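You operate a simulated robot arm through the tools that you are given. There is no shell and no other tool. Be economical: measure what you need, move in short steps, check, and stop when the job is done.

You run a simulated two-armed robot. Do the job below in one go: nothing can be reset, and whatever is moved stays where it is left.

JOB
Steady the pipe meter, switch it on, stand it in the saddle and route the return as the plate says.
Fine: one hand steadies the meter while the other presses; start the pump once the valve stands open and leave it running; hands off the valve levers while the motors drive. Set down upright: pipe meter.

Only the result counts: the job must be done as asked and must still hold three seconds after the hand-in. Knocking over, shifting, dropping, spilling or breaking anything else fails it.

ROBOT AND FRAMES
Two 7-joint arms with two-finger parallel grippers on one trunk, on a base that drives. Base frame: it is fixed to the floor where the robot stands at the start and does not move with it; the origin is under the middle of the robot, x ahead of it, y to its left, z up; the surface under the hand at the start is at about z = 850. Units: mm, degrees, N and s.
The left shoulder is at the start at [60, 143, 926], the right one opposite. With the tool pointing down near the work surface each hand reaches from about 300 to 720 mm from the robot's upright axis, wherever it stands, measured 20 degrees to its own side. Places, roughly: blue-valve button [-900, 100, 300]; bypass lever [-1100, 800, 400]; cold vent knob [-1100, 1400, 700]; drain cock [-1100, 1600, 500]; gauge cock [-1100, 1100, 800]; hold button [-1100, 1000, 600]; hot vent knob [-1100, 100, 900]; one-dot handwheel [-1100, 400, 700]; pipe meter button [500, 100, 900]; pocket of the pipe saddle [-1100, 1700, 300]; pump switch [-1100, 1400, 800]; return lever [-1100, 1400, 400]; route dial [-1100, 1500, 800]; speed dial [-1100, 1500, 800]; strainer knob [-800, 600, 500]; suction lever [-1000, 300, 400]. Payload 1.57 kg a hand.
The tool frame of a hand sits at the grasp point between the pads (the TCP): z along the fingers, y along the line on which they close. The tips reach 30 mm beyond it. The gripper opens to 110 mm. The fingers are 24 mm wide and 12 mm thick; the gripper's body (48 by 112 mm) begins 78 mm behind the TCP.
Orientation is told as [roll, pitch, yaw] about the base's x, y, z axes, in that order, counted from this pose: with the fingers straight down and closing along the base's y, the tool's x points along the base's -x, its y along +y and its z along -z.

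CONTROLS
- The arms move only by the tool servo_tool. It takes "left_motion", "right_motion" or both (then of equal length, played together; a hand with none holds still); each is a list of rows, each a list of 7 numbers: the shift along the tool's x, y, z in m, then the turn, a rotation vector about the tool's x, y, z in rad, then the closure, from 0 (fully open) to 1 (shut). In form: [[x, y, z, wx, wy, wz, jaw], ...]. A call has 1 to 20 rows; each row is the pose to reach, as a shift and turn from the pose commanded when the call began, along the tool's axes at that moment. Each row takes 0.2 s and may step no farther than 50 mm and 8.6 degrees from the row before; otherwise, or with a gripper value out of range, the whole call is refused. Where a pose cannot be reached the arm comes as near as it can. A force on the tool above 40 N (or 10 N above the force at the start of the call, whichever is more), or a blocked arm, ends the call early, and 0.2 s more pass. Each finger travels about 45 mm/s and halts on what it meets, pressing with about 43 N; the grip force reading is that of the motor and also rises with nothing between the fingers. The clock runs only during rows and for 0.2 s after the last one: add rows that repeat a pose to give the fingers time. It gives the time, the measured TCP pose, the force on the tool (base axes), the opening and the grip force at its end, in the units of the frame above (readings bear some noise), with the torque about the TCP (base axes, N m) and any sound that the robot's microphone picked up.
- Cameras (640 x 400 px; columns grow to the right, rows downward): "scene" is now at [48.7, 30.6, 1536.6]; the picture's right is [0.36, -0.93, 0.00], its down [-0.72, -0.28, -0.63] and it looks along [0.59, 0.23, -0.77] (base axes); focal length 279 px, centre (320, 200). "left" rides on the left gripper at [70, -16, -141] in its tool frame; the picture's right is [0.23, 0.97, 0.00], its down [-0.86, 0.20, -0.48] and it looks along [-0.47, 0.11, 0.88] (tool axes); focal length 222 px, centre (320, 200). "right" rides on the right gripper at [70, 16, -141] in its tool frame; the picture's right is [-0.23, 0.97, 0.00], its down [-0.85, -0.20, -0.48] and it looks along [-0.47, -0.11, 0.88] (tool axes); focal length 222 px, centre (320, 200). There is no depth. A picture from a camera that has moved, and an enlarged one, comes with that camera's place and axes in the base frame and with its lens. The place of the scene camera against the robot may be out by one fixed shift of up to 12 mm in any direction.
- snapshot(camera): a new picture of that camera. It takes no simulated time.
- slide_trunk(by): slides the trunk up (or, below 0, down) by that many mm; the arms and the scene camera ride with it, the base frame stays. It gives what a move gives, with no picture.
- roll_base(legs): drives the robot by 1 to 6 legs, each [ahead, left, turn to the left] in mm, mm and degrees, along the robot's own axes; the way and the turn of a leg run together, so that a leg with both is an arc; at most 1500 mm and 180 degrees a leg. The arms and the cameras ride along, it lands a little off, and it stops where it bumps. It gives what a move gives.
- aim_head(pan, tilt): turns the head with the scene camera to pan (to the left, within 86 degrees either way) and tilt (down, from -29 to 69), counted from straight ahead of the robot. It gives what a move gives.
- close_up(camera, box): a new picture of the part [left, top, right, bottom] of that camera's present view, enlarged. It takes no simulated time.
- hand_in(): hands the job in; it is judged then, once.

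Go step by step. Nothing tells you exact positions but the pictures and the camera data: compare them with the known pose of the tool, close in by small moves and look again before you grip or let go. The budget is 120 turns and 88 pictures, counting those below and the enlarged ones. Unless the task says otherwise, let go and move clear before handing in.

The tools are called after "Emit:" as a command line: name --argument value ..., lists and objects as JSON in quotes. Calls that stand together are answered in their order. servo_tool: Moves the arms, as the interface text tells. Its arguments: {"type":"object","properties":{"left_motion":{"type":"array","items":{"type":"array","items":{"type":"number"}}},"right_motion":{"type":"array","items":{"type":"array","items":{"type":"number"}}}},"required":[]} The other tools are called the same way: slide_trunk (by) slides the trunk up or down; roll_base (legs) drives the base; aim_head (pan, tilt) turns the head that bears the scene camera; snapshot (camera) takes a picture; close_up (camera, box) takes an enlarged picture of a part of a camera's view; hand_in () hands the job in.

At the start:

```text
time_s: 0.0
left_tool_pos: [473.4, 307.8, 1082.6]
left_tool_rot: [0.1, 0.0, 0.0]
left_wrist_force: [0.5, -0.1, -0.5]
left_wrist_torque: [-0.01, 0.0, 0.01]
left_width: 109.9
left_gripper_force: 0.0
right_tool_pos: [454.9, -80.0, 1050.3]
right_tool_rot: [0.0, 0.0, 0.0]
right_wrist_force: [0.2, 0.1, -0.3]
right_wrist_torque: [-0.01, -0.01, 0.02]
right_width: 110.5
right_gripper_force: 0.1
trunk travel left (down, up): [-525.0, 65.0]
robot x, y, heading: [2.9, 2.2, 0.1]
head pan, tilt: [20.9, 50.7]
```

scene: 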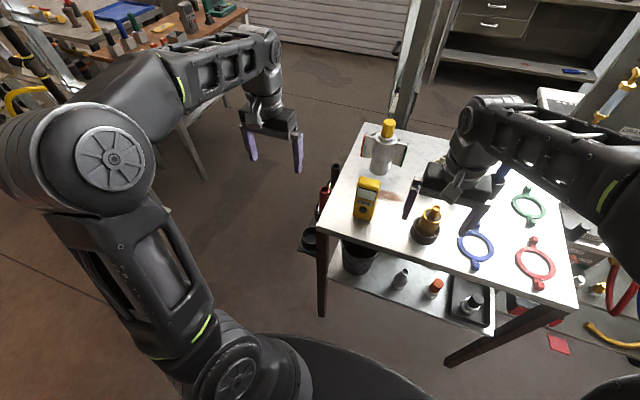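
right: 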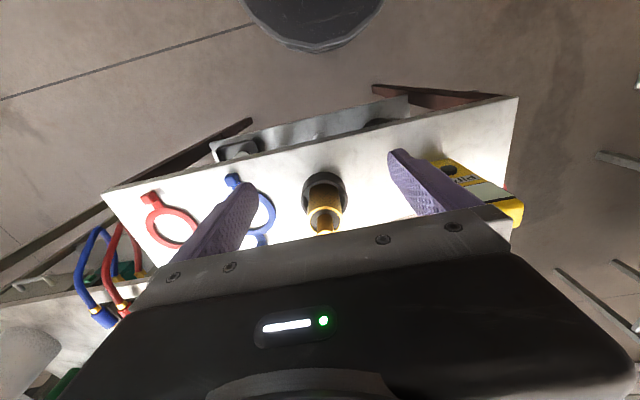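
left: 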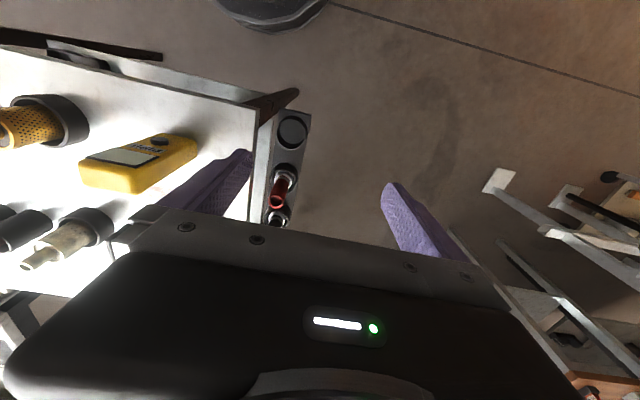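

The yellow meter seems to stand on the table near the left edge, with valve parts around it. I'll look closer at it first.

Emit:
close_up --camera "scene" --box '[330, 110, 450, 250]'

Emit:
close_up --camera "left" --box '[0, 60, 320, 280]'

```text
2.86 times, centred on (390, 180) of scene
camera zoom: at [48.7, 30.6, 1536.6], right [0.36, -0.93, 0.0], down [-0.72, -0.28, -0.63], along [0.59, 0.23, -0.77], focal length 798 px, centre (120, 257)
```

zoom: 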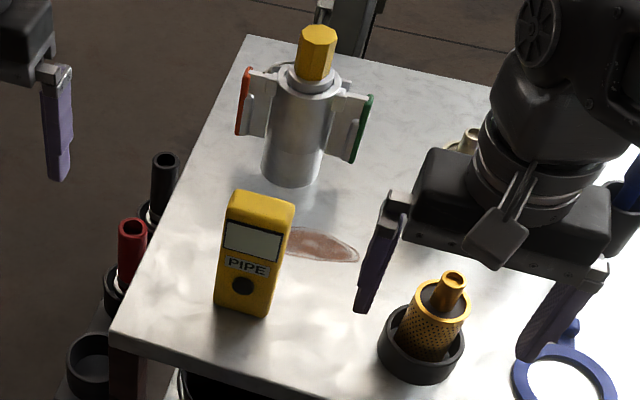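

```text
1.82 times, centred on (160, 170) of left
camera zoom: at [403.8, 291.1, 1224.8], right [-0.23, 0.97, 0.0], down [0.86, 0.2, 0.48], along [0.47, 0.11, -0.88], focal length 404 px, centre (611, 254)
```

zoom: 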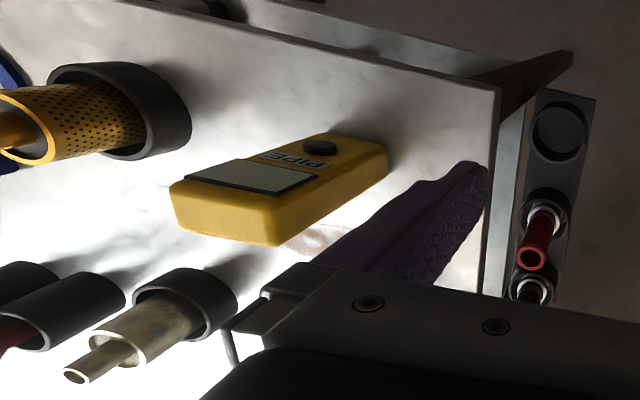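

Emit:
close_up --camera "left" --box '[70, 115, 210, 205]'

Emit:
close_up --camera "right" --box '[380, 120, 540, 240]'

```text
4.44 times, centred on (140, 160) of left
camera zoom: at [403.8, 291.1, 1224.8], right [-0.23, 0.97, 0.0], down [0.86, 0.2, 0.48], along [0.47, 0.11, -0.88], focal length 987 px, centre (1120, 378)
```

zoom: 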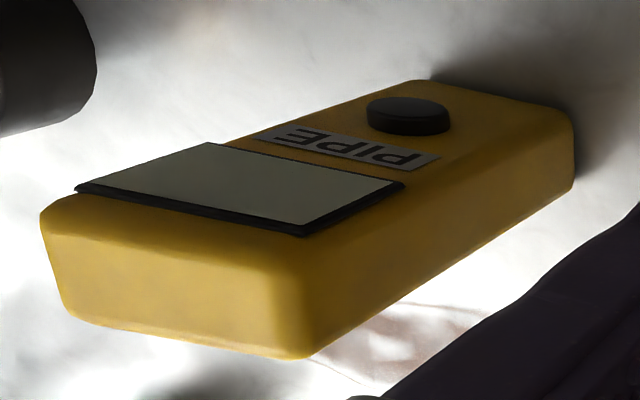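

```text
3.33 times, centred on (460, 180) of right
camera zoom: at [383.7, -63.4, 1191.5], right [0.23, 0.97, 0.0], down [0.85, -0.2, 0.48], along [0.47, -0.11, -0.88], focal length 740 px, centre (-147, 267)
```

zoom: 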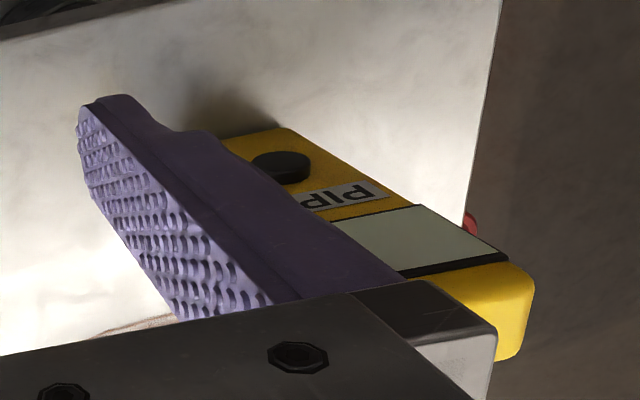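

The button sits at about [533, 84, 900]; the meter is 51 wide, 28 deep and 142 tall, centred near [553, 85]. I'll back off slightly to give the arms room, then turn the right hand.

Emit:
roll_base --legs '[[-80, 0, 0]]'

```text
time_s: 1.1
left_tool_pos: [392.4, 307.5, 1083.3]
left_tool_rot: [0.0, -0.1, 0.0]
left_wrist_force: [-0.2, 0.1, 0.0]
left_wrist_torque: [0.03, -0.04, 0.03]
left_width: 109.9
left_gripper_force: 0.1
right_tool_pos: [372.9, -80.7, 1050.8]
right_tool_rot: [0.1, -0.1, 0.0]
right_wrist_force: [-0.1, 0.3, -0.6]
right_wrist_torque: [-0.03, -0.04, -0.04]
right_width: 110.3
right_gripper_force: 0.0
trunk travel left (down, up): [-525.0, 65.0]
robot x, y, heading: [-81.4, 0.6, -0.1]
head pan, tilt: [20.9, 50.7]
```

Emit:
servo_tool --left_motion '[[-0.018, -0.025, 0.0015, 0, 0, 0, 0.27], [-0.036, -0.05, 0.003, 0, 0, 0, 0.27], [-0.054, -0.075, 0.0045, 0, 0, 0, 0.27], [-0.072, -0.1, 0.006, 0, 0, 0, 0.27], [-0.09, -0.125, 0.0075, 0, 0, 0, 0.27], [-0.108, -0.15, 0.009, 0, 0, 0, 0.27], [-0.126, -0.175, 0.0105, 0, 0, 0, 0.27], [-0.144, -0.2, 0.012, 0, 0, 0, 0.27], [-0.1616, -0.2225, 0.013, 0, 0, 0, 0.27]]' --right_motion '[[0, 0, 0.01, 0, -0.136, 0, 1], [0, 0, 0.02, 0, -0.272, 0, 1], [0, 0, 0.03, 0, -0.408, 0, 1], [0, 0, 0.04, 0, -0.544, 0, 1], [0, 0, 0.05, 0, -0.68, 0, 1], [0, 0, 0.06, 0, -0.816, 0, 1], [0, 0, 0.07, 0, -0.952, 0, 1], [0, 0, 0.08, 0, -1.088, 0, 1], [0, 0, 0.09, 0, -1.22, 0, 1]]'

Emit:
snapshot --camera "scene"

Emit:
snapshot --camera "left"

```text
time_s: 3.1
left_tool_pos: [486.2, 183.7, 1075.9]
left_tool_rot: [-0.1, -0.1, 0.0]
left_wrist_force: [0.6, -0.3, 0.2]
left_wrist_torque: [0.0, 0.02, -0.04]
left_width: 80.3
left_gripper_force: 0.0
left hand out of reach, approached as far as the arm can: row 6, 7, 8, 9
right_tool_pos: [413.2, -51.2, 953.7]
right_tool_rot: [0.1, -70.0, 0.1]
right_wrist_force: [0.2, -0.6, 0.4]
right_wrist_torque: [-0.02, 0.02, -0.02]
right_width: 0.2
right_gripper_force: 20.9
right hand out of reach, approached as far as the arm can: row 7, 8, 9
trunk travel left (down, up): [-525.0, 65.0]
robot x, y, heading: [-81.5, 0.8, 0.1]
head pan, tilt: [20.9, 50.7]
```

```text
80 pictures are left
camera scene: at [-30.7, 31.1, 1536.6], right [0.36, -0.93, 0.0], down [-0.72, -0.28, -0.63], along [0.59, 0.22, -0.77], focal length 279 px, centre (320, 200)
```

scene: 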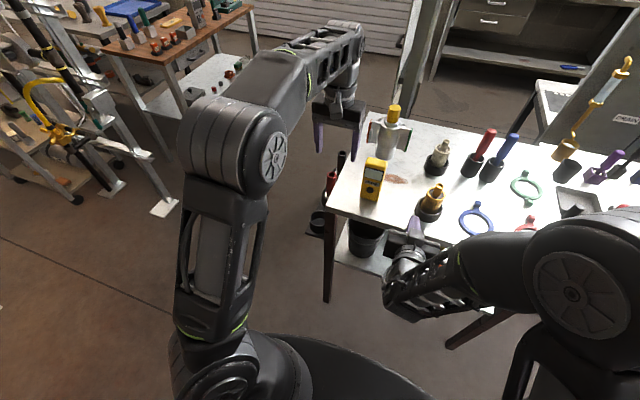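

```text
79 pictures are left
camera left: at [416.0, 166.5, 1218.0], right [-0.23, 0.97, 0.0], down [0.85, 0.2, 0.48], along [0.47, 0.11, -0.88], focal length 222 px, centre (320, 200)
```

left: 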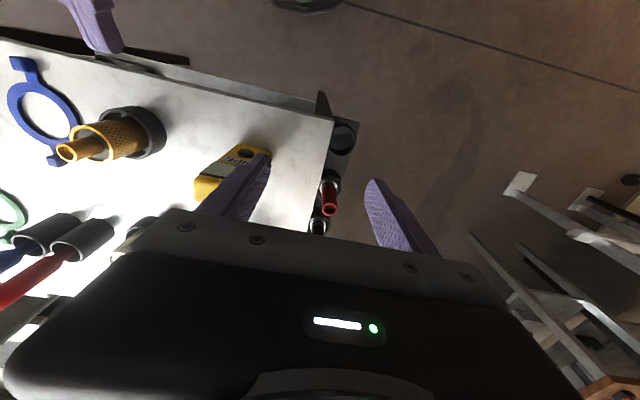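

Emit:
slide_trunk --by 60

Emit:
roll_base --legs '[[50, 0, 0]]'

```text
time_s: 4.1
left_tool_pos: [484.1, 182.7, 1137.1]
left_tool_rot: [0.0, -0.2, 0.0]
left_wrist_force: [-0.3, -0.7, -0.2]
left_wrist_torque: [0.03, 0.01, -0.01]
left_width: 80.5
left_gripper_force: 0.1
right_tool_pos: [411.9, -51.7, 1013.1]
right_tool_rot: [0.1, -69.9, 0.0]
right_wrist_force: [1.0, -0.3, 0.6]
right_wrist_torque: [0.0, 0.02, -0.02]
right_width: 0.0
right_gripper_force: 21.8
trunk travel left (down, up): [-585.0, 5.0]
robot x, y, heading: [-79.1, -2.3, 0.1]
head pan, tilt: [20.9, 50.7]
```

```text
time_s: 5.0
left_tool_pos: [536.9, 184.4, 1135.4]
left_tool_rot: [0.0, 0.0, 0.1]
left_wrist_force: [1.3, 1.3, -0.1]
left_wrist_torque: [0.02, 0.04, -0.02]
left_width: 80.0
left_gripper_force: 0.0
right_tool_pos: [464.6, -51.9, 1013.0]
right_tool_rot: [0.1, -69.7, -0.1]
right_wrist_force: [0.1, 0.3, 0.8]
right_wrist_torque: [0.01, 0.0, -0.01]
right_width: 0.0
right_gripper_force: 21.5
trunk travel left (down, up): [-585.0, 5.0]
robot x, y, heading: [-31.1, 0.1, 0.2]
head pan, tilt: [20.9, 50.7]
```

Emit:
servo_tool --left_motion '[[0, 0, 0.04, 0, 0, 0, 0.27], [0, 0, 0.072, 0, 0, 0, 0.27], [-0.008, -0.045, 0.075, 0, 0, 0, 0.27], [-0.017, -0.08, 0.075, 0, 0, 0, 0.27], [-0.017, -0.1, 0.075, 0, 0, 0, 0.27]]'

Emit:
snapshot --camera "left"

Emit:
snapshot --camera "scene"

```text
time_s: 6.2
left_tool_pos: [552.9, 85.7, 1062.7]
left_tool_rot: [0.0, -0.1, 0.2]
left_wrist_force: [0.4, 0.2, 0.5]
left_wrist_torque: [-0.01, 0.03, -0.02]
left_width: 80.5
left_gripper_force: 0.1
right_tool_pos: [462.7, -51.3, 1013.5]
right_tool_rot: [0.1, -70.0, -0.1]
right_wrist_force: [-0.2, 0.6, -0.1]
right_wrist_torque: [0.0, 0.05, 0.06]
right_width: 0.0
right_gripper_force: 21.5
trunk travel left (down, up): [-585.0, 5.0]
robot x, y, heading: [-32.1, -3.7, 0.0]
head pan, tilt: [20.9, 50.7]
```

```text
78 pictures are left
camera left: at [483.4, 70.1, 1205.2], right [-0.23, 0.97, 0.0], down [0.85, 0.2, 0.48], along [0.47, 0.11, -0.88], focal length 222 px, centre (320, 200)
```

left: 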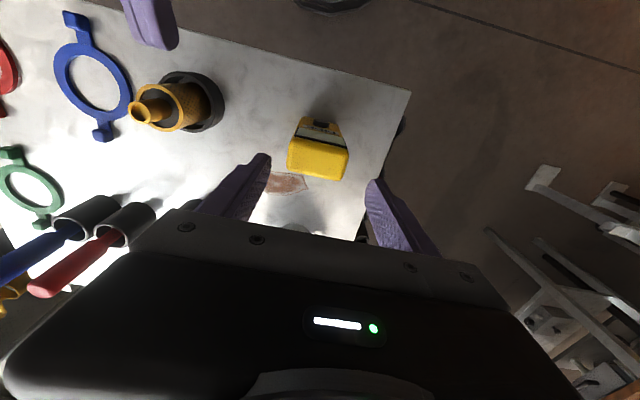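

```text
77 pictures are left
camera scene: at [17.9, 30.1, 1596.6], right [0.36, -0.93, 0.0], down [-0.72, -0.28, -0.63], along [0.59, 0.23, -0.77], focal length 279 px, centre (320, 200)
```

scene: 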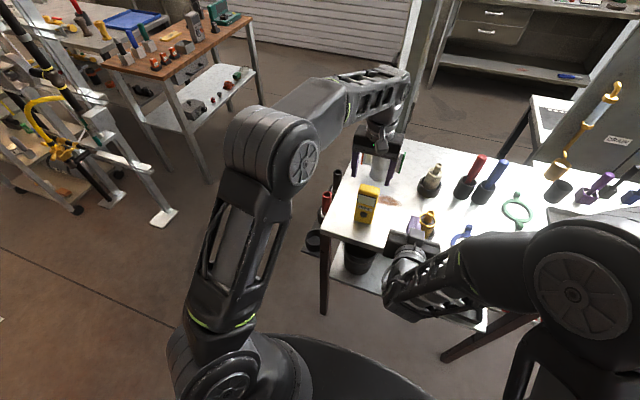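

Emit:
servo_tool --left_motion '[[0, 0, 0.04, 0, 0, -0.02, 0.27], [0, 0, 0.08, 0, 0, -0.044, 0.27], [0, 0, 0.113, 0, 0, -0.044, 0.27], [0, 0, 0.113, 0, 0, -0.044, 0.27], [0, 0, 0.113, 0, 0, -0.044, 0.4], [0, 0, 0.113, 0, 0, -0.044, 0.5], [0, 0, 0.113, 0, 0, -0.044, 0.6], [0, 0, 0.113, 0, 0, -0.044, 0.7], [0, 0, 0.113, 0, 0, -0.044, 0.7]]'

Emit:
snapshot --camera "left"

Emit:
snapshot --camera "right"

```text
time_s: 8.2
left_tool_pos: [554.7, 86.2, 947.6]
left_tool_rot: [0.0, 0.0, 2.6]
left_wrist_force: [-0.1, 0.1, 0.1]
left_wrist_torque: [-0.01, 0.01, 0.01]
left_width: 59.9
left_gripper_force: 43.3
right_tool_pos: [462.6, -51.7, 1013.3]
right_tool_rot: [0.1, -69.8, -0.1]
right_wrist_force: [-0.1, 0.0, -1.0]
right_wrist_torque: [-0.02, 0.03, 0.01]
right_width: 0.0
right_gripper_force: 20.8
trunk travel left (down, up): [-585.0, 5.0]
robot x, y, heading: [-29.8, -2.0, -0.2]
head pan, tilt: [20.9, 50.7]
```

```text
76 pictures are left
camera left: at [486.0, 66.0, 1089.3], right [-0.27, 0.96, 0.0], down [0.84, 0.24, 0.48], along [0.46, 0.13, -0.88], focal length 222 px, centre (320, 200)
```

left: 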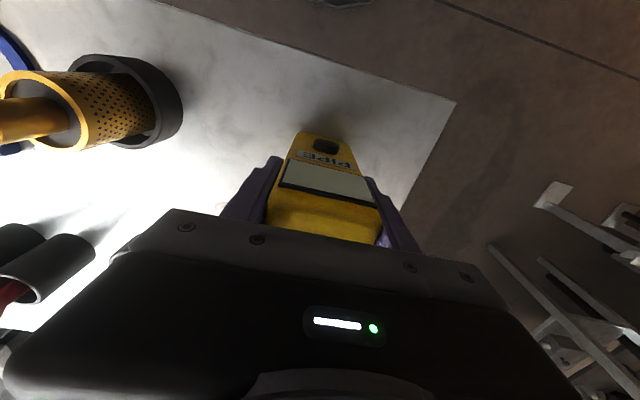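

```text
75 pictures are left
camera right: at [305.0, -34.4, 996.6], right [0.08, 0.97, 0.21], down [-0.16, -0.2, 0.97], along [0.98, -0.11, 0.14], focal length 222 px, centre (320, 200)
```

right: 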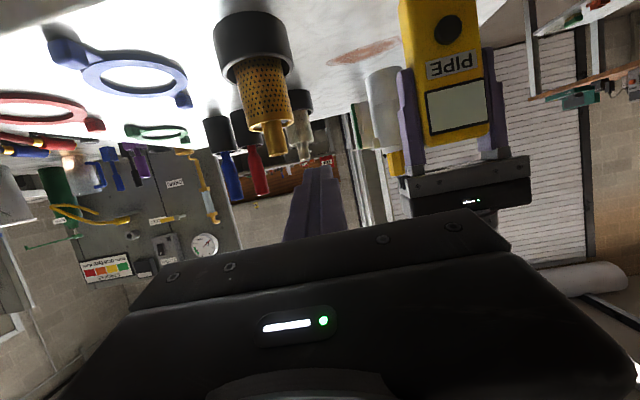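

Emit:
servo_tool --right_motion '[[0.02, 0.03, -0.02, 0, 0, 0, 1], [0.045, 0.06, -0.01, 0, 0, 0, 1], [0.075, 0.09, 0, 0, 0, 0, 1], [0.1, 0.12, 0.01, 0, 0, 0, 1], [0.109, 0.136, 0.016, 0, 0, 0, 1], [0.109, 0.136, 0.016, 0, 0, 0, 1]]'

Emit:
snapshot --camera "right"

```text
time_s: 9.6
left_tool_pos: [555.4, 85.1, 948.0]
left_tool_rot: [-0.1, -0.2, 2.6]
left_wrist_force: [1.1, -0.4, 0.2]
left_wrist_torque: [0.03, 0.01, -0.01]
left_width: 59.7
left_gripper_force: 42.9
right_tool_pos: [440.2, 83.4, 907.3]
right_tool_rot: [0.0, -69.9, -0.1]
right_wrist_force: [-0.1, -0.3, 0.0]
right_wrist_torque: [-0.01, 0.06, 0.02]
right_width: 0.0
right_gripper_force: 20.9
trunk travel left (down, up): [-585.0, 5.0]
robot x, y, heading: [-30.3, 0.8, -0.0]
head pan, tilt: [20.9, 50.7]
```

```text
74 pictures are left
camera right: at [283.0, 100.1, 890.3], right [0.08, 0.97, 0.21], down [-0.16, -0.2, 0.97], along [0.98, -0.11, 0.14], focal length 222 px, centre (320, 200)
```

right: 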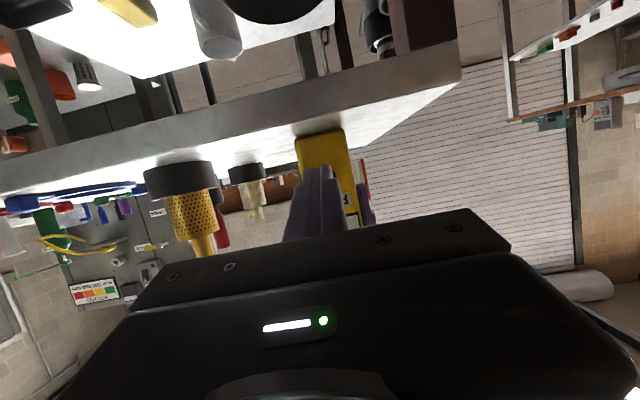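

Emit:
servo_tool --right_motion '[[-0.005, 0, 0.022, 0, 0, 0, 1], [-0.0098, 0, 0.0444, 0, 0, 0, 1], [-0.0135, 0, 0.0545, 0, 0, 0, 1], [-0.0152, 0, 0.0594, 0, 0, 0, 1], [-0.0159, 0, 0.0613, 0, 0, 0, 1], [-0.0166, 0, 0.0632, 0, 0, 0, 1], [-0.0173, 0, 0.065, 0, 0, 0, 1], [-0.018, 0, 0.0669, 0, 0, 0, 1]]'

Emit:
snapshot --camera "left"

```text
time_s: 11.4
left_tool_pos: [556.5, 84.7, 949.8]
left_tool_rot: [-0.1, -0.4, 2.6]
left_wrist_force: [19.3, 5.6, -1.6]
left_wrist_torque: [0.45, -2.63, -0.04]
left_width: 59.4
left_gripper_force: 43.3
right_tool_pos: [508.8, 84.4, 898.6]
right_tool_rot: [-0.2, -69.7, 0.2]
right_wrist_force: [-29.5, -5.9, 3.1]
right_wrist_torque: [-0.11, 0.52, -0.25]
right_width: 0.0
right_gripper_force: 21.2
trunk travel left (down, up): [-585.0, 5.0]
robot x, y, heading: [-31.6, 2.9, 0.4]
head pan, tilt: [20.9, 50.7]
heard: click
```

```text
73 pictures are left
camera left: at [486.8, 66.0, 1090.3], right [-0.27, 0.96, 0.0], down [0.84, 0.24, 0.48], along [0.47, 0.13, -0.88], focal length 222 px, centre (320, 200)
```

left: 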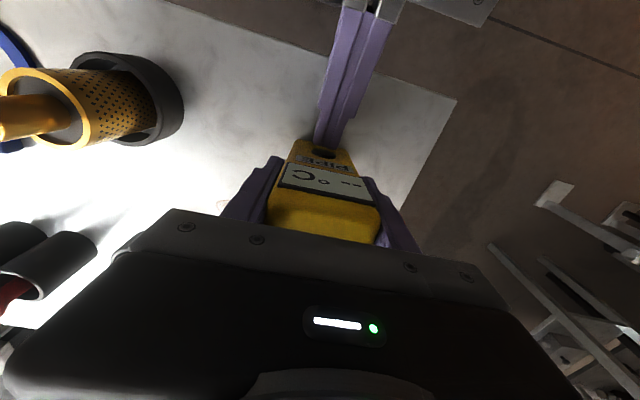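

The meter clicked on and its display shows "-- °C". Now I retract the right hand and lift the meter.

Emit:
servo_tool --right_motion '[[0.01, 0, -0.03, 0, 0, 0, 1], [0.024, 0, -0.066, 0, 0, 0, 1], [0.0, -0.03, -0.07, 0, 0, 0, 1], [-0.03, -0.07, -0.06, 0, 0, 0, 1], [-0.05, -0.11, -0.05, 0, 0, 0, 1]]'

Emit:
servo_tool --left_motion '[[0, 0, -0.02, 0, 0, 0, 0.7], [0, 0, -0.05, 0, 0, 0, 0.7], [0, 0, -0.08, 0, 0, 0, 0.7], [0, 0, -0.1, 0, 0, 0, 0.7]]'

Emit:
snapshot --camera "left"

```text
refused: row 4 steps farther than a row can; nothing moved
```

```text
time_s: 12.4
left_tool_pos: [553.2, 84.3, 1048.5]
left_tool_rot: [0.0, -0.1, 2.4]
left_wrist_force: [0.0, -0.2, -1.9]
left_wrist_torque: [-0.01, 0.01, -0.01]
left_width: 60.0
left_gripper_force: 43.5
right_tool_pos: [509.7, 83.9, 900.5]
right_tool_rot: [0.1, -69.8, -0.1]
right_wrist_force: [-0.4, -1.0, -0.4]
right_wrist_torque: [0.02, -0.01, 0.04]
right_width: 0.1
right_gripper_force: 21.3
trunk travel left (down, up): [-585.0, 5.0]
robot x, y, heading: [-32.1, 1.4, 0.1]
head pan, tilt: [20.9, 50.7]
```

```text
72 pictures are left
camera left: at [484.4, 64.5, 1190.2], right [-0.27, 0.96, 0.0], down [0.85, 0.24, 0.48], along [0.46, 0.13, -0.88], focal length 222 px, centre (320, 200)
```

left: 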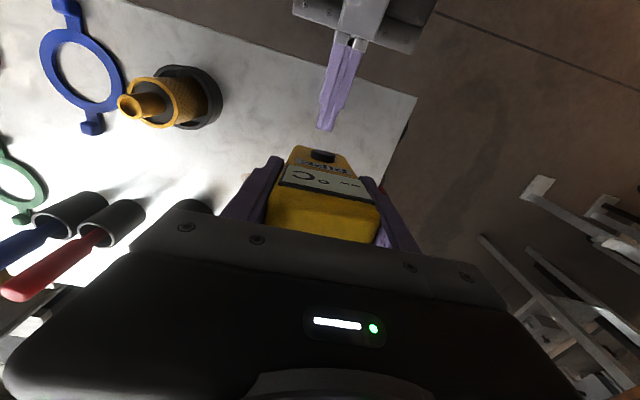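

Emit:
servo_tool --right_motion '[[0.01, 0, -0.03, 0, 0, 0, 1], [0.024, 0, -0.066, 0, 0, 0, 1], [0.0, -0.03, -0.07, 0, 0, 0, 1], [-0.02, -0.065, -0.07, 0, 0, 0, 1], [-0.035, -0.1, -0.07, 0, 0, 0, 1], [-0.04, -0.14, -0.07, 0, 0, 0, 1]]'

Emit:
roll_base --legs '[[-350, 0, 0]]'

Emit:
aim_head --pan 80 --tilt 25

Emit:
snapshot --camera "scene"

```text
time_s: 13.8
left_tool_pos: [553.6, 83.4, 1049.2]
left_tool_rot: [0.0, 0.1, 2.6]
left_wrist_force: [0.3, 0.1, -2.2]
left_wrist_torque: [0.01, 0.03, -0.02]
left_width: 59.6
left_gripper_force: 43.4
right_tool_pos: [456.4, -57.6, 960.1]
right_tool_rot: [0.2, -70.0, -0.1]
right_wrist_force: [1.1, -0.3, 0.1]
right_wrist_torque: [0.01, 0.01, 0.0]
right_width: 0.1
right_gripper_force: 21.3
trunk travel left (down, up): [-585.0, 5.0]
robot x, y, heading: [-30.7, -2.9, 0.1]
head pan, tilt: [20.9, 50.7]
```

```text
time_s: 16.0
left_tool_pos: [210.2, 82.9, 1047.9]
left_tool_rot: [0.0, -0.1, 2.5]
left_wrist_force: [0.0, 0.5, -1.8]
left_wrist_torque: [-0.02, -0.01, 0.01]
left_width: 59.8
left_gripper_force: 43.1
right_tool_pos: [113.5, -57.6, 959.5]
right_tool_rot: [0.1, -70.0, -0.3]
right_wrist_force: [-1.4, 0.2, -0.8]
right_wrist_torque: [-0.02, 0.0, 0.0]
right_width: 0.2
right_gripper_force: 21.4
trunk travel left (down, up): [-585.0, 5.0]
robot x, y, heading: [-374.3, 3.2, -0.3]
head pan, tilt: [20.9, 50.7]
```

```text
time_s: 17.3
left_tool_pos: [209.6, 82.9, 1048.6]
left_tool_rot: [0.0, -0.2, 2.4]
left_wrist_force: [0.1, 0.0, -2.0]
left_wrist_torque: [-0.01, 0.01, 0.03]
left_width: 59.6
left_gripper_force: 43.0
right_tool_pos: [113.7, -57.3, 958.4]
right_tool_rot: [0.1, -69.8, -0.2]
right_wrist_force: [0.8, -0.1, 0.7]
right_wrist_torque: [-0.01, -0.01, 0.01]
right_width: 0.0
right_gripper_force: 21.1
trunk travel left (down, up): [-585.0, 5.0]
robot x, y, heading: [-374.2, 0.4, -0.0]
head pan, tilt: [80.0, 25.0]
```

```text
71 pictures are left
camera scene: at [-380.8, 94.2, 1635.0], right [0.98, -0.18, 0.0], down [-0.07, -0.42, -0.91], along [0.16, 0.89, -0.42], focal length 279 px, centre (320, 200)
```

scene: 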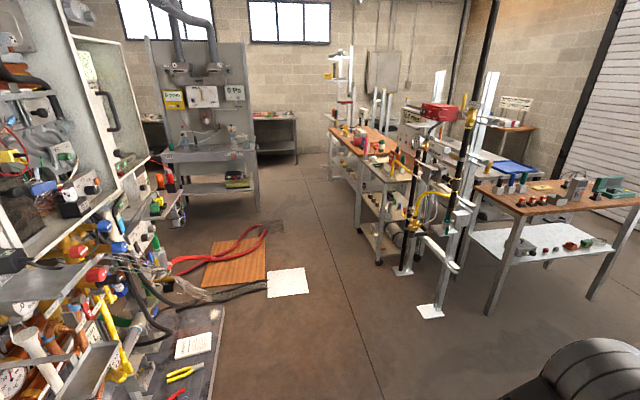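

Emit:
roll_base --legs '[[0, 0, 90], [0, -200, 0], [0, 0, 30]]'

Emit:
aim_head --pan 50 --tilt 30

Emit:
snapshot --camera "scene"

```text
time_s: 24.2
left_tool_pos: [-548.8, 461.1, 1048.3]
left_tool_rot: [0.0, -0.1, 123.2]
left_wrist_force: [1.1, -2.0, -0.7]
left_wrist_torque: [-0.01, 0.0, -0.01]
left_width: 33.0
left_gripper_force: 0.0
right_tool_pos: [-378.4, 450.1, 959.7]
right_tool_rot: [0.2, -69.9, 120.5]
right_wrist_force: [0.2, 0.1, -0.1]
right_wrist_torque: [0.03, -0.05, -0.01]
right_width: 0.1
right_gripper_force: 21.2
trunk travel left (down, up): [-585.0, 5.0]
robot x, y, heading: [-177.3, 3.7, 120.7]
head pan, tilt: [80.0, 25.0]
heard: click, click, click
```

```text
time_s: 25.2
left_tool_pos: [-549.4, 461.0, 1047.7]
left_tool_rot: [0.0, 0.0, 123.2]
left_wrist_force: [-0.2, 0.4, 0.1]
left_wrist_torque: [0.01, -0.02, 0.03]
left_width: 33.0
left_gripper_force: 0.1
right_tool_pos: [-377.4, 449.9, 958.4]
right_tool_rot: [0.1, -69.9, 120.6]
right_wrist_force: [0.6, 0.0, 0.9]
right_wrist_torque: [0.02, 0.02, 0.01]
right_width: 0.0
right_gripper_force: 21.2
trunk travel left (down, up): [-585.0, 5.0]
robot x, y, heading: [-179.1, 1.5, 120.7]
head pan, tilt: [50.0, 30.0]
```

```text
70 pictures are left
camera scene: at [-245.4, -6.2, 1627.1], right [0.16, 0.99, 0.0], down [0.49, -0.08, -0.87], along [-0.85, 0.14, -0.5], focal length 279 px, centre (320, 200)
```

scene: 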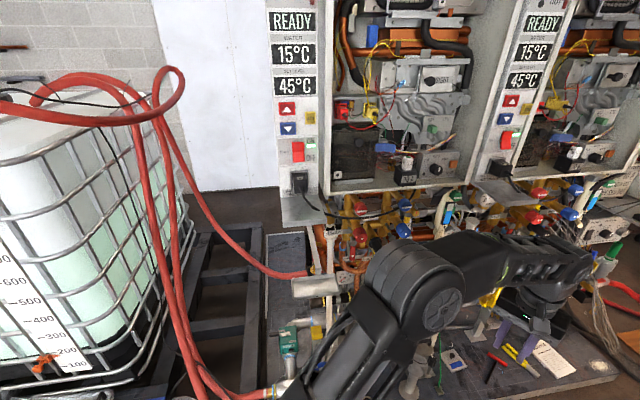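

The left gripper reads 33 mm with no force, so the meter has slipped out during the turn. I must find it now.

Emit:
snapshot --camera "left"

Emit:
aim_head --pan -20 --tilt 55

Emit:
snapshot --camera "scene"

Emit:
aim_head --pan -80 --tilt 50

Emit:
snapshot --camera "scene"

```text
69 pictures are left
camera left: at [-496.4, 411.2, 1190.0], right [-0.69, -0.72, 0.0], down [-0.63, 0.61, 0.48], along [-0.35, 0.33, -0.88], focal length 222 px, centre (320, 200)
```

left: 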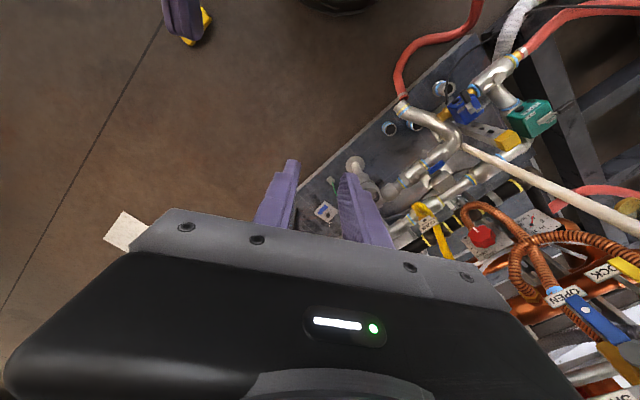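

```text
time_s: 26.6
left_tool_pos: [-549.4, 460.5, 1048.5]
left_tool_rot: [0.1, -0.2, 123.2]
left_wrist_force: [0.3, 0.0, -0.2]
left_wrist_torque: [0.01, 0.0, 0.02]
left_width: 33.2
left_gripper_force: 0.1
right_tool_pos: [-378.2, 449.4, 959.6]
right_tool_rot: [0.2, -70.0, 120.6]
right_wrist_force: [0.8, 0.0, 0.3]
right_wrist_torque: [0.02, 0.0, -0.05]
right_width: 0.2
right_gripper_force: 21.5
trunk travel left (down, up): [-585.0, 5.0]
robot x, y, heading: [-180.4, -0.4, 120.6]
head pan, tilt: [-20.0, 55.0]
```

```text
68 pictures are left
camera scene: at [-169.5, 50.1, 1591.0], right [0.98, 0.19, 0.0], down [0.15, -0.8, -0.57], along [-0.11, 0.56, -0.82], focal length 279 px, centre (320, 200)
```

scene: 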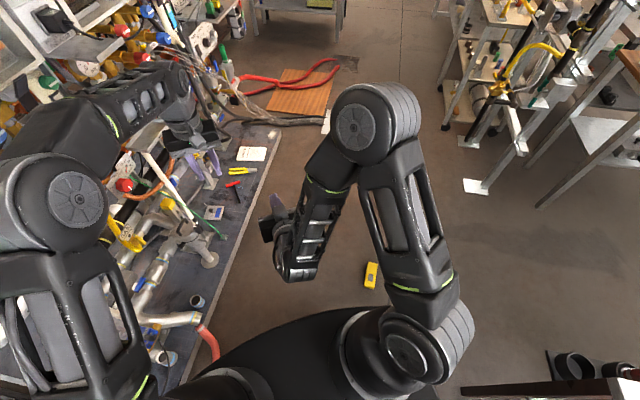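

```text
time_s: 27.9
left_tool_pos: [-548.9, 460.9, 1048.8]
left_tool_rot: [0.0, 0.0, 123.2]
left_wrist_force: [0.3, 0.6, 0.2]
left_wrist_torque: [-0.01, -0.01, -0.01]
left_width: 32.7
left_gripper_force: 0.0
right_tool_pos: [-377.9, 450.8, 958.9]
right_tool_rot: [0.1, -69.9, 120.6]
right_wrist_force: [-0.5, 0.6, -0.5]
right_wrist_torque: [0.0, 0.01, 0.02]
right_width: 0.0
right_gripper_force: 21.8
trunk travel left (down, up): [-585.0, 5.0]
robot x, y, heading: [-176.1, 2.0, 120.6]
head pan, tilt: [-80.0, 50.0]
```

```text
67 pictures are left
camera scene: at [-97.7, 29.5, 1597.5], right [0.65, -0.76, 0.0], down [-0.58, -0.5, -0.64], along [0.49, 0.42, -0.77], focal length 279 px, centre (320, 200)
```

scene: 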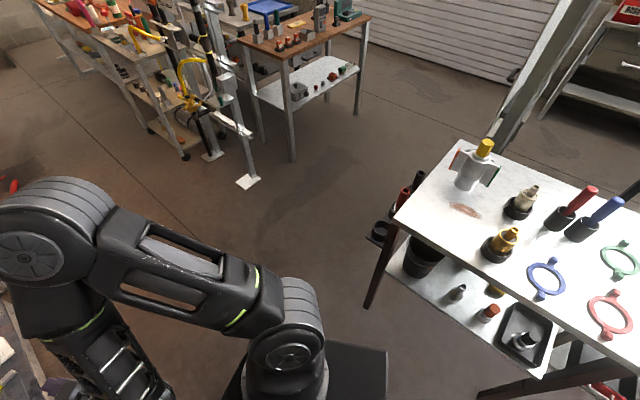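

The meter lies on the floor at about [7, 665]. I'll zoom in on it to see how it lies.

Emit:
aim_head --pan -35 --tilt 60

Emit:
close_up --camera "scene" --box '[230, 80, 390, 180]'

```text
time_s: 29.0
left_tool_pos: [-547.4, 461.1, 1048.8]
left_tool_rot: [0.0, -0.1, 123.1]
left_wrist_force: [-0.1, -0.1, 0.3]
left_wrist_torque: [-0.04, 0.0, 0.02]
left_width: 33.1
left_gripper_force: 0.0
right_tool_pos: [-377.8, 449.9, 959.4]
right_tool_rot: [0.1, -70.0, 120.7]
right_wrist_force: [0.1, 0.0, 0.1]
right_wrist_torque: [0.0, 0.04, 0.01]
right_width: 0.0
right_gripper_force: 21.8
trunk travel left (down, up): [-585.0, 5.0]
robot x, y, heading: [-181.3, -0.9, 120.5]
head pan, tilt: [-35.0, 60.0]
```

```text
4.00 times, centred on (310, 130) of scene
camera zoom: at [-151.0, 45.8, 1585.0], right [1.0, -0.08, 0.0], down [-0.07, -0.86, -0.5], along [0.04, 0.5, -0.87], focal length 1117 px, centre (360, 480)
```

zoom: 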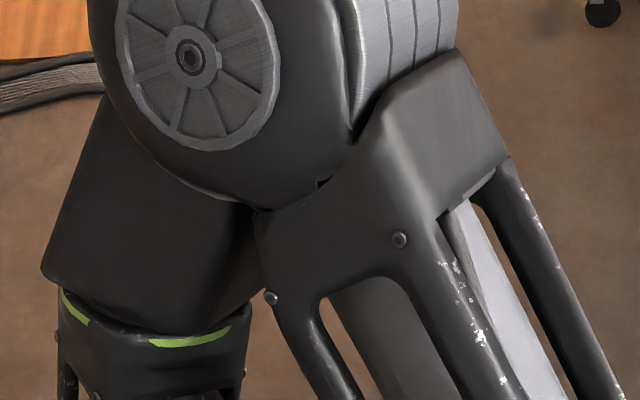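

Emit:
aim_head --pan -20 --tilt 55

Emit:
close_up --camera "scene" --box '[339, 255, 403, 295]'

```text
time_s: 29.8
left_tool_pos: [-549.2, 461.7, 1047.6]
left_tool_rot: [0.0, -0.1, 123.2]
left_wrist_force: [-0.3, -0.1, -0.7]
left_wrist_torque: [-0.04, 0.0, -0.02]
left_width: 33.1
left_gripper_force: 0.0
right_tool_pos: [-377.8, 451.0, 959.5]
right_tool_rot: [0.1, -69.9, 120.5]
right_wrist_force: [0.0, 0.5, -0.3]
right_wrist_torque: [0.03, 0.0, -0.02]
right_width: 0.0
right_gripper_force: 21.4
trunk travel left (down, up): [-585.0, 5.0]
robot x, y, heading: [-176.2, -1.3, 120.8]
head pan, tilt: [-20.0, 55.0]
```

```text
10.00 times, centred on (371, 275) of scene
camera zoom: at [-169.4, 50.1, 1591.0], right [0.98, 0.18, 0.0], down [0.15, -0.81, -0.57], along [-0.11, 0.56, -0.82], focal length 2793 px, centre (-190, -550)
```

zoom: 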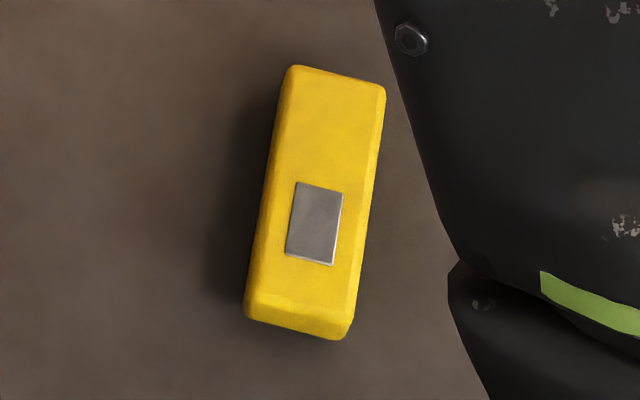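

It lies face-down with its long axis nearly along y, centred near [5, 653], and the floor around it is free. I'll face it with the right hand and lower the trunk.

Emit:
roll_base --legs '[[0, 0, -30.7], [210, -20, 0]]'

Emit:
slide_trunk --by -400

Emit:
aim_head --pan -20 --tilt 60

Emit:
snapshot --camera "scene"

Emit:
snapshot --camera "right"

```text
time_s: 32.9
left_tool_pos: [-242.0, 796.6, 1047.8]
left_tool_rot: [-0.1, 0.0, 92.4]
left_wrist_force: [0.1, -0.7, 0.2]
left_wrist_torque: [-0.05, -0.01, -0.01]
left_width: 32.8
left_gripper_force: 0.2
right_tool_pos: [-102.2, 699.0, 958.0]
right_tool_rot: [0.1, -70.0, 89.9]
right_wrist_force: [0.2, 0.4, 0.3]
right_wrist_torque: [0.0, 0.01, 0.0]
right_width: 0.0
right_gripper_force: 21.3
trunk travel left (down, up): [-585.0, 5.0]
robot x, y, heading: [-161.5, 208.9, 90.0]
head pan, tilt: [-20.0, 55.0]
```

```text
time_s: 36.7
left_tool_pos: [-242.4, 792.6, 648.4]
left_tool_rot: [0.0, -0.2, 92.5]
left_wrist_force: [-0.5, -0.7, -1.0]
left_wrist_torque: [0.0, -0.02, 0.01]
left_width: 33.0
left_gripper_force: 0.1
right_tool_pos: [-101.9, 696.9, 560.4]
right_tool_rot: [0.1, -69.8, 90.0]
right_wrist_force: [0.6, -0.8, 0.0]
right_wrist_torque: [0.02, -0.03, -0.02]
right_width: 0.0
right_gripper_force: 20.8
trunk travel left (down, up): [-185.0, 405.0]
robot x, y, heading: [-159.8, 209.5, 90.1]
head pan, tilt: [-20.0, 55.0]
```

```text
time_s: 37.4
left_tool_pos: [-242.3, 793.7, 647.2]
left_tool_rot: [0.1, -0.1, 92.6]
left_wrist_force: [0.2, -0.2, 0.2]
left_wrist_torque: [0.01, 0.0, 0.0]
left_width: 33.0
left_gripper_force: 0.0
right_tool_pos: [-102.4, 697.9, 559.0]
right_tool_rot: [0.1, -69.9, 89.9]
right_wrist_force: [-0.6, 0.7, 0.5]
right_wrist_torque: [0.01, -0.01, 0.01]
right_width: 0.1
right_gripper_force: 21.2
trunk travel left (down, up): [-185.0, 405.0]
robot x, y, heading: [-157.7, 211.1, 89.9]
head pan, tilt: [-20.0, 60.0]
```

```text
64 pictures are left
camera scene: at [-128.9, 245.7, 1185.0], right [0.94, -0.34, 0.0], down [-0.3, -0.81, -0.5], along [0.17, 0.47, -0.87], focal length 279 px, centre (320, 200)
```

scene: 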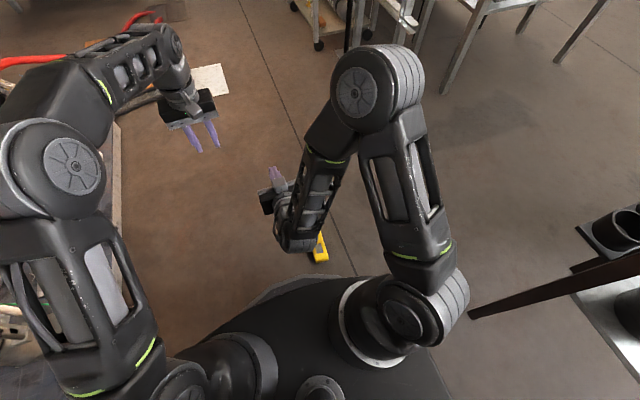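

```text
63 pictures are left
camera right: at [-118.6, 541.0, 542.3], right [-0.97, 0.08, 0.21], down [0.2, -0.16, 0.97], along [0.11, 0.98, 0.14], focal length 222 px, centre (320, 200)
```

right: 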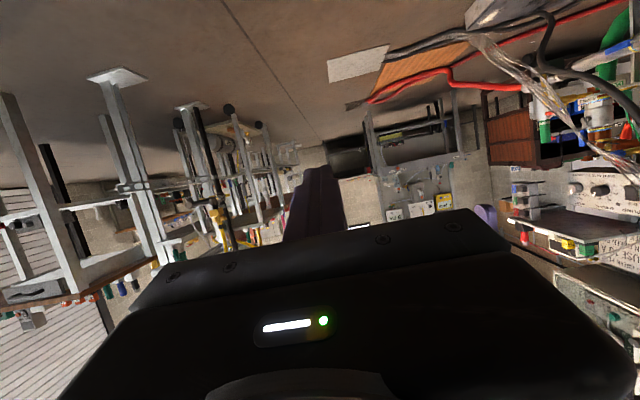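

Emit:
servo_tool --right_motion '[[0.029, -0.012, 0.005, 0, 0.136, 0, 0.1], [0.058, -0.024, 0.01, 0, 0.272, 0, 0.1], [0.087, -0.036, 0.015, 0, 0.408, 0, 0.1], [0.115, -0.048, 0.02, 0, 0.544, 0, 0.1], [0.144, -0.06, 0.025, 0, 0.68, 0, 0.1], [0.173, -0.072, 0.03, 0, 0.816, 0, 0.1], [0.202, -0.084, 0.035, 0, 0.952, 0, 0.1], [0.23, -0.096, 0.04, 0, 1.088, 0, 0.1], [0.259, -0.107, 0.046, 0, 1.22, 0, 0.1]]'

Emit:
snapshot --camera "right"

```text
time_s: 39.4
left_tool_pos: [-242.9, 794.0, 647.7]
left_tool_rot: [0.0, -0.1, 92.6]
left_wrist_force: [0.2, -0.1, 0.1]
left_wrist_torque: [0.01, -0.02, 0.02]
left_width: 33.0
left_gripper_force: 0.0
right_tool_pos: [5.2, 653.5, 300.2]
right_tool_rot: [0.2, 0.0, 90.0]
right_wrist_force: [0.3, 0.4, -0.2]
right_wrist_torque: [-0.03, -0.03, -0.05]
right_width: 99.1
right_gripper_force: 0.1
trunk travel left (down, up): [-185.0, 405.0]
robot x, y, heading: [-158.2, 207.0, 90.0]
head pan, tilt: [-20.0, 60.0]
```

```text
62 pictures are left
camera right: at [-12.4, 583.7, 440.2], right [-0.97, 0.23, 0.0], down [0.2, 0.85, 0.48], along [0.11, 0.47, -0.88], focal length 222 px, centre (320, 200)
```

right: 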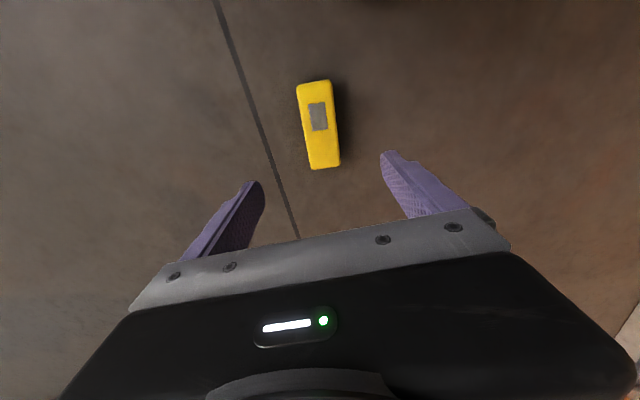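

Emit:
servo_tool --right_motion '[[-0.009, -0.001, 0.045, 0, 0, 0.096, 0.1], [-0.009, -0.001, 0.09, 0, 0, 0.096, 0.1], [-0.009, -0.001, 0.135, 0, 0, 0.096, 0.1], [-0.009, -0.001, 0.18, 0, 0, 0.096, 0.1]]'

Emit:
snapshot --camera "right"

```text
time_s: 40.4
left_tool_pos: [-242.6, 793.4, 647.3]
left_tool_rot: [-0.1, 0.0, 92.6]
left_wrist_force: [0.5, -0.6, -0.2]
left_wrist_torque: [0.03, 0.01, 0.01]
left_width: 32.9
left_gripper_force: 0.1
right_tool_pos: [8.7, 660.7, 123.4]
right_tool_rot: [0.0, -0.1, 84.6]
right_wrist_force: [0.7, 0.3, 0.0]
right_wrist_torque: [0.01, -0.01, 0.02]
right_width: 98.9
right_gripper_force: 0.1
trunk travel left (down, up): [-185.0, 405.0]
robot x, y, heading: [-156.9, 210.3, 90.0]
head pan, tilt: [-20.0, 60.0]
```

```text
61 pictures are left
camera right: at [-13.3, 593.2, 265.2], right [-0.95, 0.32, 0.0], down [0.28, 0.83, 0.48], along [0.15, 0.46, -0.88], focal length 222 px, centre (320, 200)
```

right: 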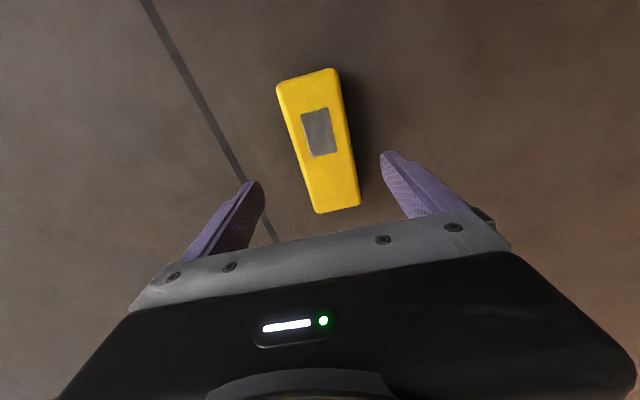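

Emit:
servo_tool --right_motion '[[0, 0.004, 0.04, 0, 0, -0.01, 0.1], [0, 0.004, 0.075, 0, 0, -0.01, 0.1], [0, 0.004, 0.085, 0, 0, -0.01, 0.1], [0, 0.004, 0.085, 0, 0, -0.01, 0.3], [0, 0.004, 0.085, 0, 0, -0.01, 0.5], [0, 0.004, 0.085, 0, 0, -0.01, 0.7], [0, 0.004, 0.085, 0, 0, -0.01, 1], [0, 0.004, 0.085, 0, 0, -0.01, 1]]'

Emit:
snapshot --camera "right"

```text
time_s: 42.2
left_tool_pos: [-242.4, 794.2, 648.2]
left_tool_rot: [0.0, -0.1, 92.5]
left_wrist_force: [-0.4, -0.7, 0.6]
left_wrist_torque: [0.03, -0.06, 0.01]
left_width: 33.1
left_gripper_force: 0.0
right_tool_pos: [2.1, 661.1, 35.8]
right_tool_rot: [-0.1, 0.1, 85.1]
right_wrist_force: [0.7, 0.6, 0.0]
right_wrist_torque: [-0.01, -0.01, 0.05]
right_width: 59.6
right_gripper_force: 36.2
trunk travel left (down, up): [-185.0, 405.0]
robot x, y, heading: [-159.7, 208.3, 90.0]
head pan, tilt: [-20.0, 60.0]
```

```text
60 pictures are left
camera right: at [-20.1, 594.6, 177.3], right [-0.95, 0.31, 0.0], down [0.27, 0.83, 0.48], along [0.15, 0.46, -0.88], focal length 222 px, centre (320, 200)
```

right: 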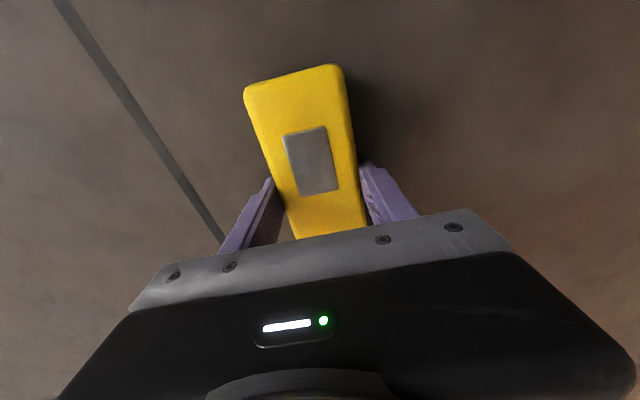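

Emit:
servo_tool --right_motion '[[0, 0, -0.02, 0, 0, 0, 1], [0, 0, -0.05, 0, 0, 0, 1], [0, 0, -0.08, 0, 0, 0, 1], [0, 0, -0.12, 0, 0, 0, 1], [0, 0, -0.15, 0, -0.1, 0, 1], [0, 0, -0.18, 0, -0.2, 0, 1], [0, 0, -0.21, 0, -0.32, 0, 1], [0, 0, -0.24, 0, -0.44, 0, 1], [0, 0, -0.27, 0, -0.56, 0, 1], [0, 0, -0.3, 0, -0.68, 0, 1], [0, 0, -0.33, 0, -0.8, 0, 1], [0, 0, -0.36, 0, -0.92, 0, 1], [0, 0, -0.38, 0, -1.04, 0, 1], [0, 0, -0.4, 0, -1.16, 0, 1], [0, 0, -0.41, 0, -1.28, 0, 1], [0, 0, -0.41, 0, -1.4, 0, 1]]' --left_motion '[[0, 0, 0, 0, 0, 0, 0.7], [0, 0, 0, 0, 0, 0, 0.7], [0, 0, 0, 0, 0, 0, 0.7], [0, 0, 0, 0, 0, 0, 0.7], [0, 0, 0.02, 0, -0.1, 0, 0.7], [0, 0, 0.04, 0, -0.2, 0, 0.7], [0, 0, 0.06, 0, -0.3, 0, 0.7], [0, 0, 0.08, 0, -0.4, 0, 0.7], [0, 0, 0.1, 0, -0.5, 0, 0.7], [0, 0, 0.1, 0, -0.6, 0, 0.7], [0, 0, 0.1, 0, -0.7, 0, 0.7], [0, 0, 0.1, 0, -0.8, 0, 0.7], [0, 0, 0.1, 0, -0.9, 0, 0.7], [0, 0, 0.1, 0, -1.0, 0, 0.7], [0, 0, 0.1, 0, -1.1, 0, 0.7], [0, 0, 0.1, 0, -1.22, 0, 0.7]]'

Emit:
snapshot --camera "scene"

```text
time_s: 45.3
left_tool_pos: [-306.8, 785.2, 522.3]
left_tool_rot: [3.0, -56.4, 96.5]
left_wrist_force: [-0.1, -0.8, 0.2]
left_wrist_torque: [-0.02, 0.0, 0.01]
left_width: 33.3
left_gripper_force: 0.0
right_tool_pos: [120.8, 629.4, 408.3]
right_tool_rot: [4.4, -63.9, 60.3]
right_wrist_force: [-0.3, 0.0, -2.4]
right_wrist_torque: [-0.06, -0.03, 0.02]
right_width: 59.3
right_gripper_force: 42.5
trunk travel left (down, up): [-185.0, 405.0]
robot x, y, heading: [-158.4, 208.1, 89.8]
head pan, tilt: [-20.0, 60.0]
stopped in row 15 (right hand): the arm was blocked; the commanded pose is now the measured one
```

```text
59 pictures are left
camera scene: at [-129.4, 244.9, 1185.1], right [0.94, -0.34, 0.0], down [-0.3, -0.81, -0.5], along [0.17, 0.47, -0.87], focal length 279 px, centre (320, 200)
```

scene: 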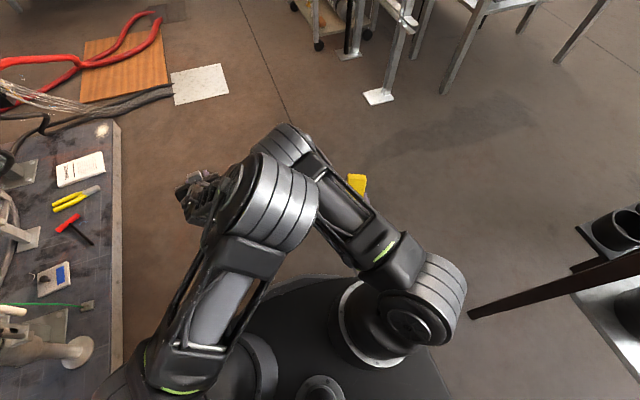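

Emit:
servo_tool --left_motion '[[0, 0.03, 0, 0, 0.12, 0, 0.7], [0, 0.06, 0, 0, 0.24, 0, 0.7], [0, 0.09, 0, 0, 0.36, 0, 0.7], [0, 0.12, 0, 0, 0.48, 0, 0.7], [0, 0.15, 0, 0, 0.6, 0, 0.7], [0, 0.15, 0, 0, 0.72, 0, 0.7], [0, 0.15, 0, 0, 0.84, 0, 0.7], [0, 0.15, 0, 0, 0.96, 0, 0.7]]'

Emit:
snapshot --camera "scene"

Emit:
snapshot --camera "left"

```text
time_s: 47.1
left_tool_pos: [-456.0, 760.4, 524.5]
left_tool_rot: [1.7, -1.1, 99.0]
left_wrist_force: [-0.6, 0.7, 0.3]
left_wrist_torque: [-0.01, 0.02, 0.0]
left_width: 33.2
left_gripper_force: 0.0
right_tool_pos: [120.3, 629.0, 409.0]
right_tool_rot: [4.4, -63.9, 60.5]
right_wrist_force: [-0.2, -0.7, -2.4]
right_wrist_torque: [-0.02, 0.03, 0.02]
right_width: 59.5
right_gripper_force: 42.7
trunk travel left (down, up): [-185.0, 405.0]
robot x, y, heading: [-160.8, 210.7, 90.1]
head pan, tilt: [-20.0, 60.0]
```

```text
58 pictures are left
camera scene: at [-129.0, 245.5, 1185.0], right [0.94, -0.34, 0.0], down [-0.3, -0.81, -0.5], along [0.17, 0.47, -0.87], focal length 279 px, centre (320, 200)
```

scene: 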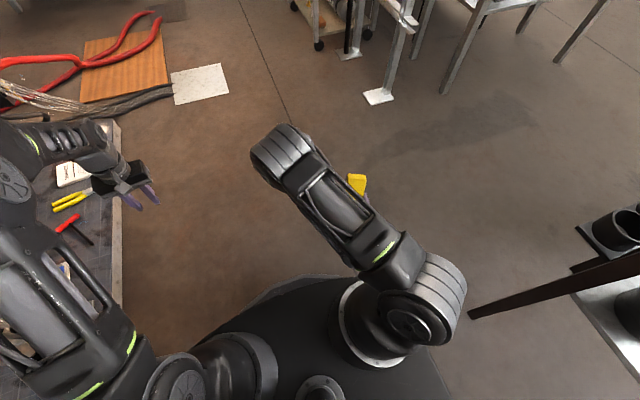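

```text
57 pictures are left
camera left: at [-423.7, 692.2, 664.7], right [-0.93, -0.38, 0.02], down [-0.32, 0.8, 0.5], along [-0.21, 0.46, -0.86], focal length 222 px, centre (320, 200)
```

left: 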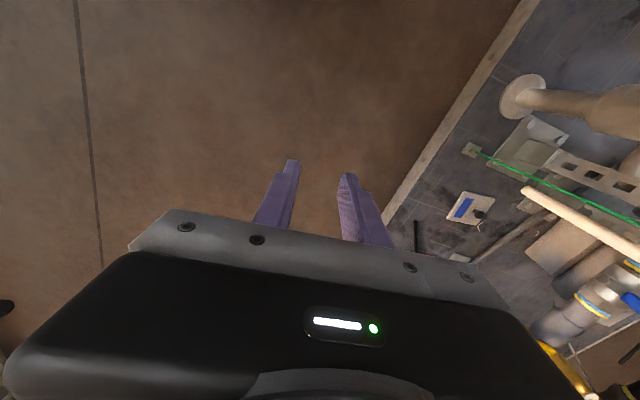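

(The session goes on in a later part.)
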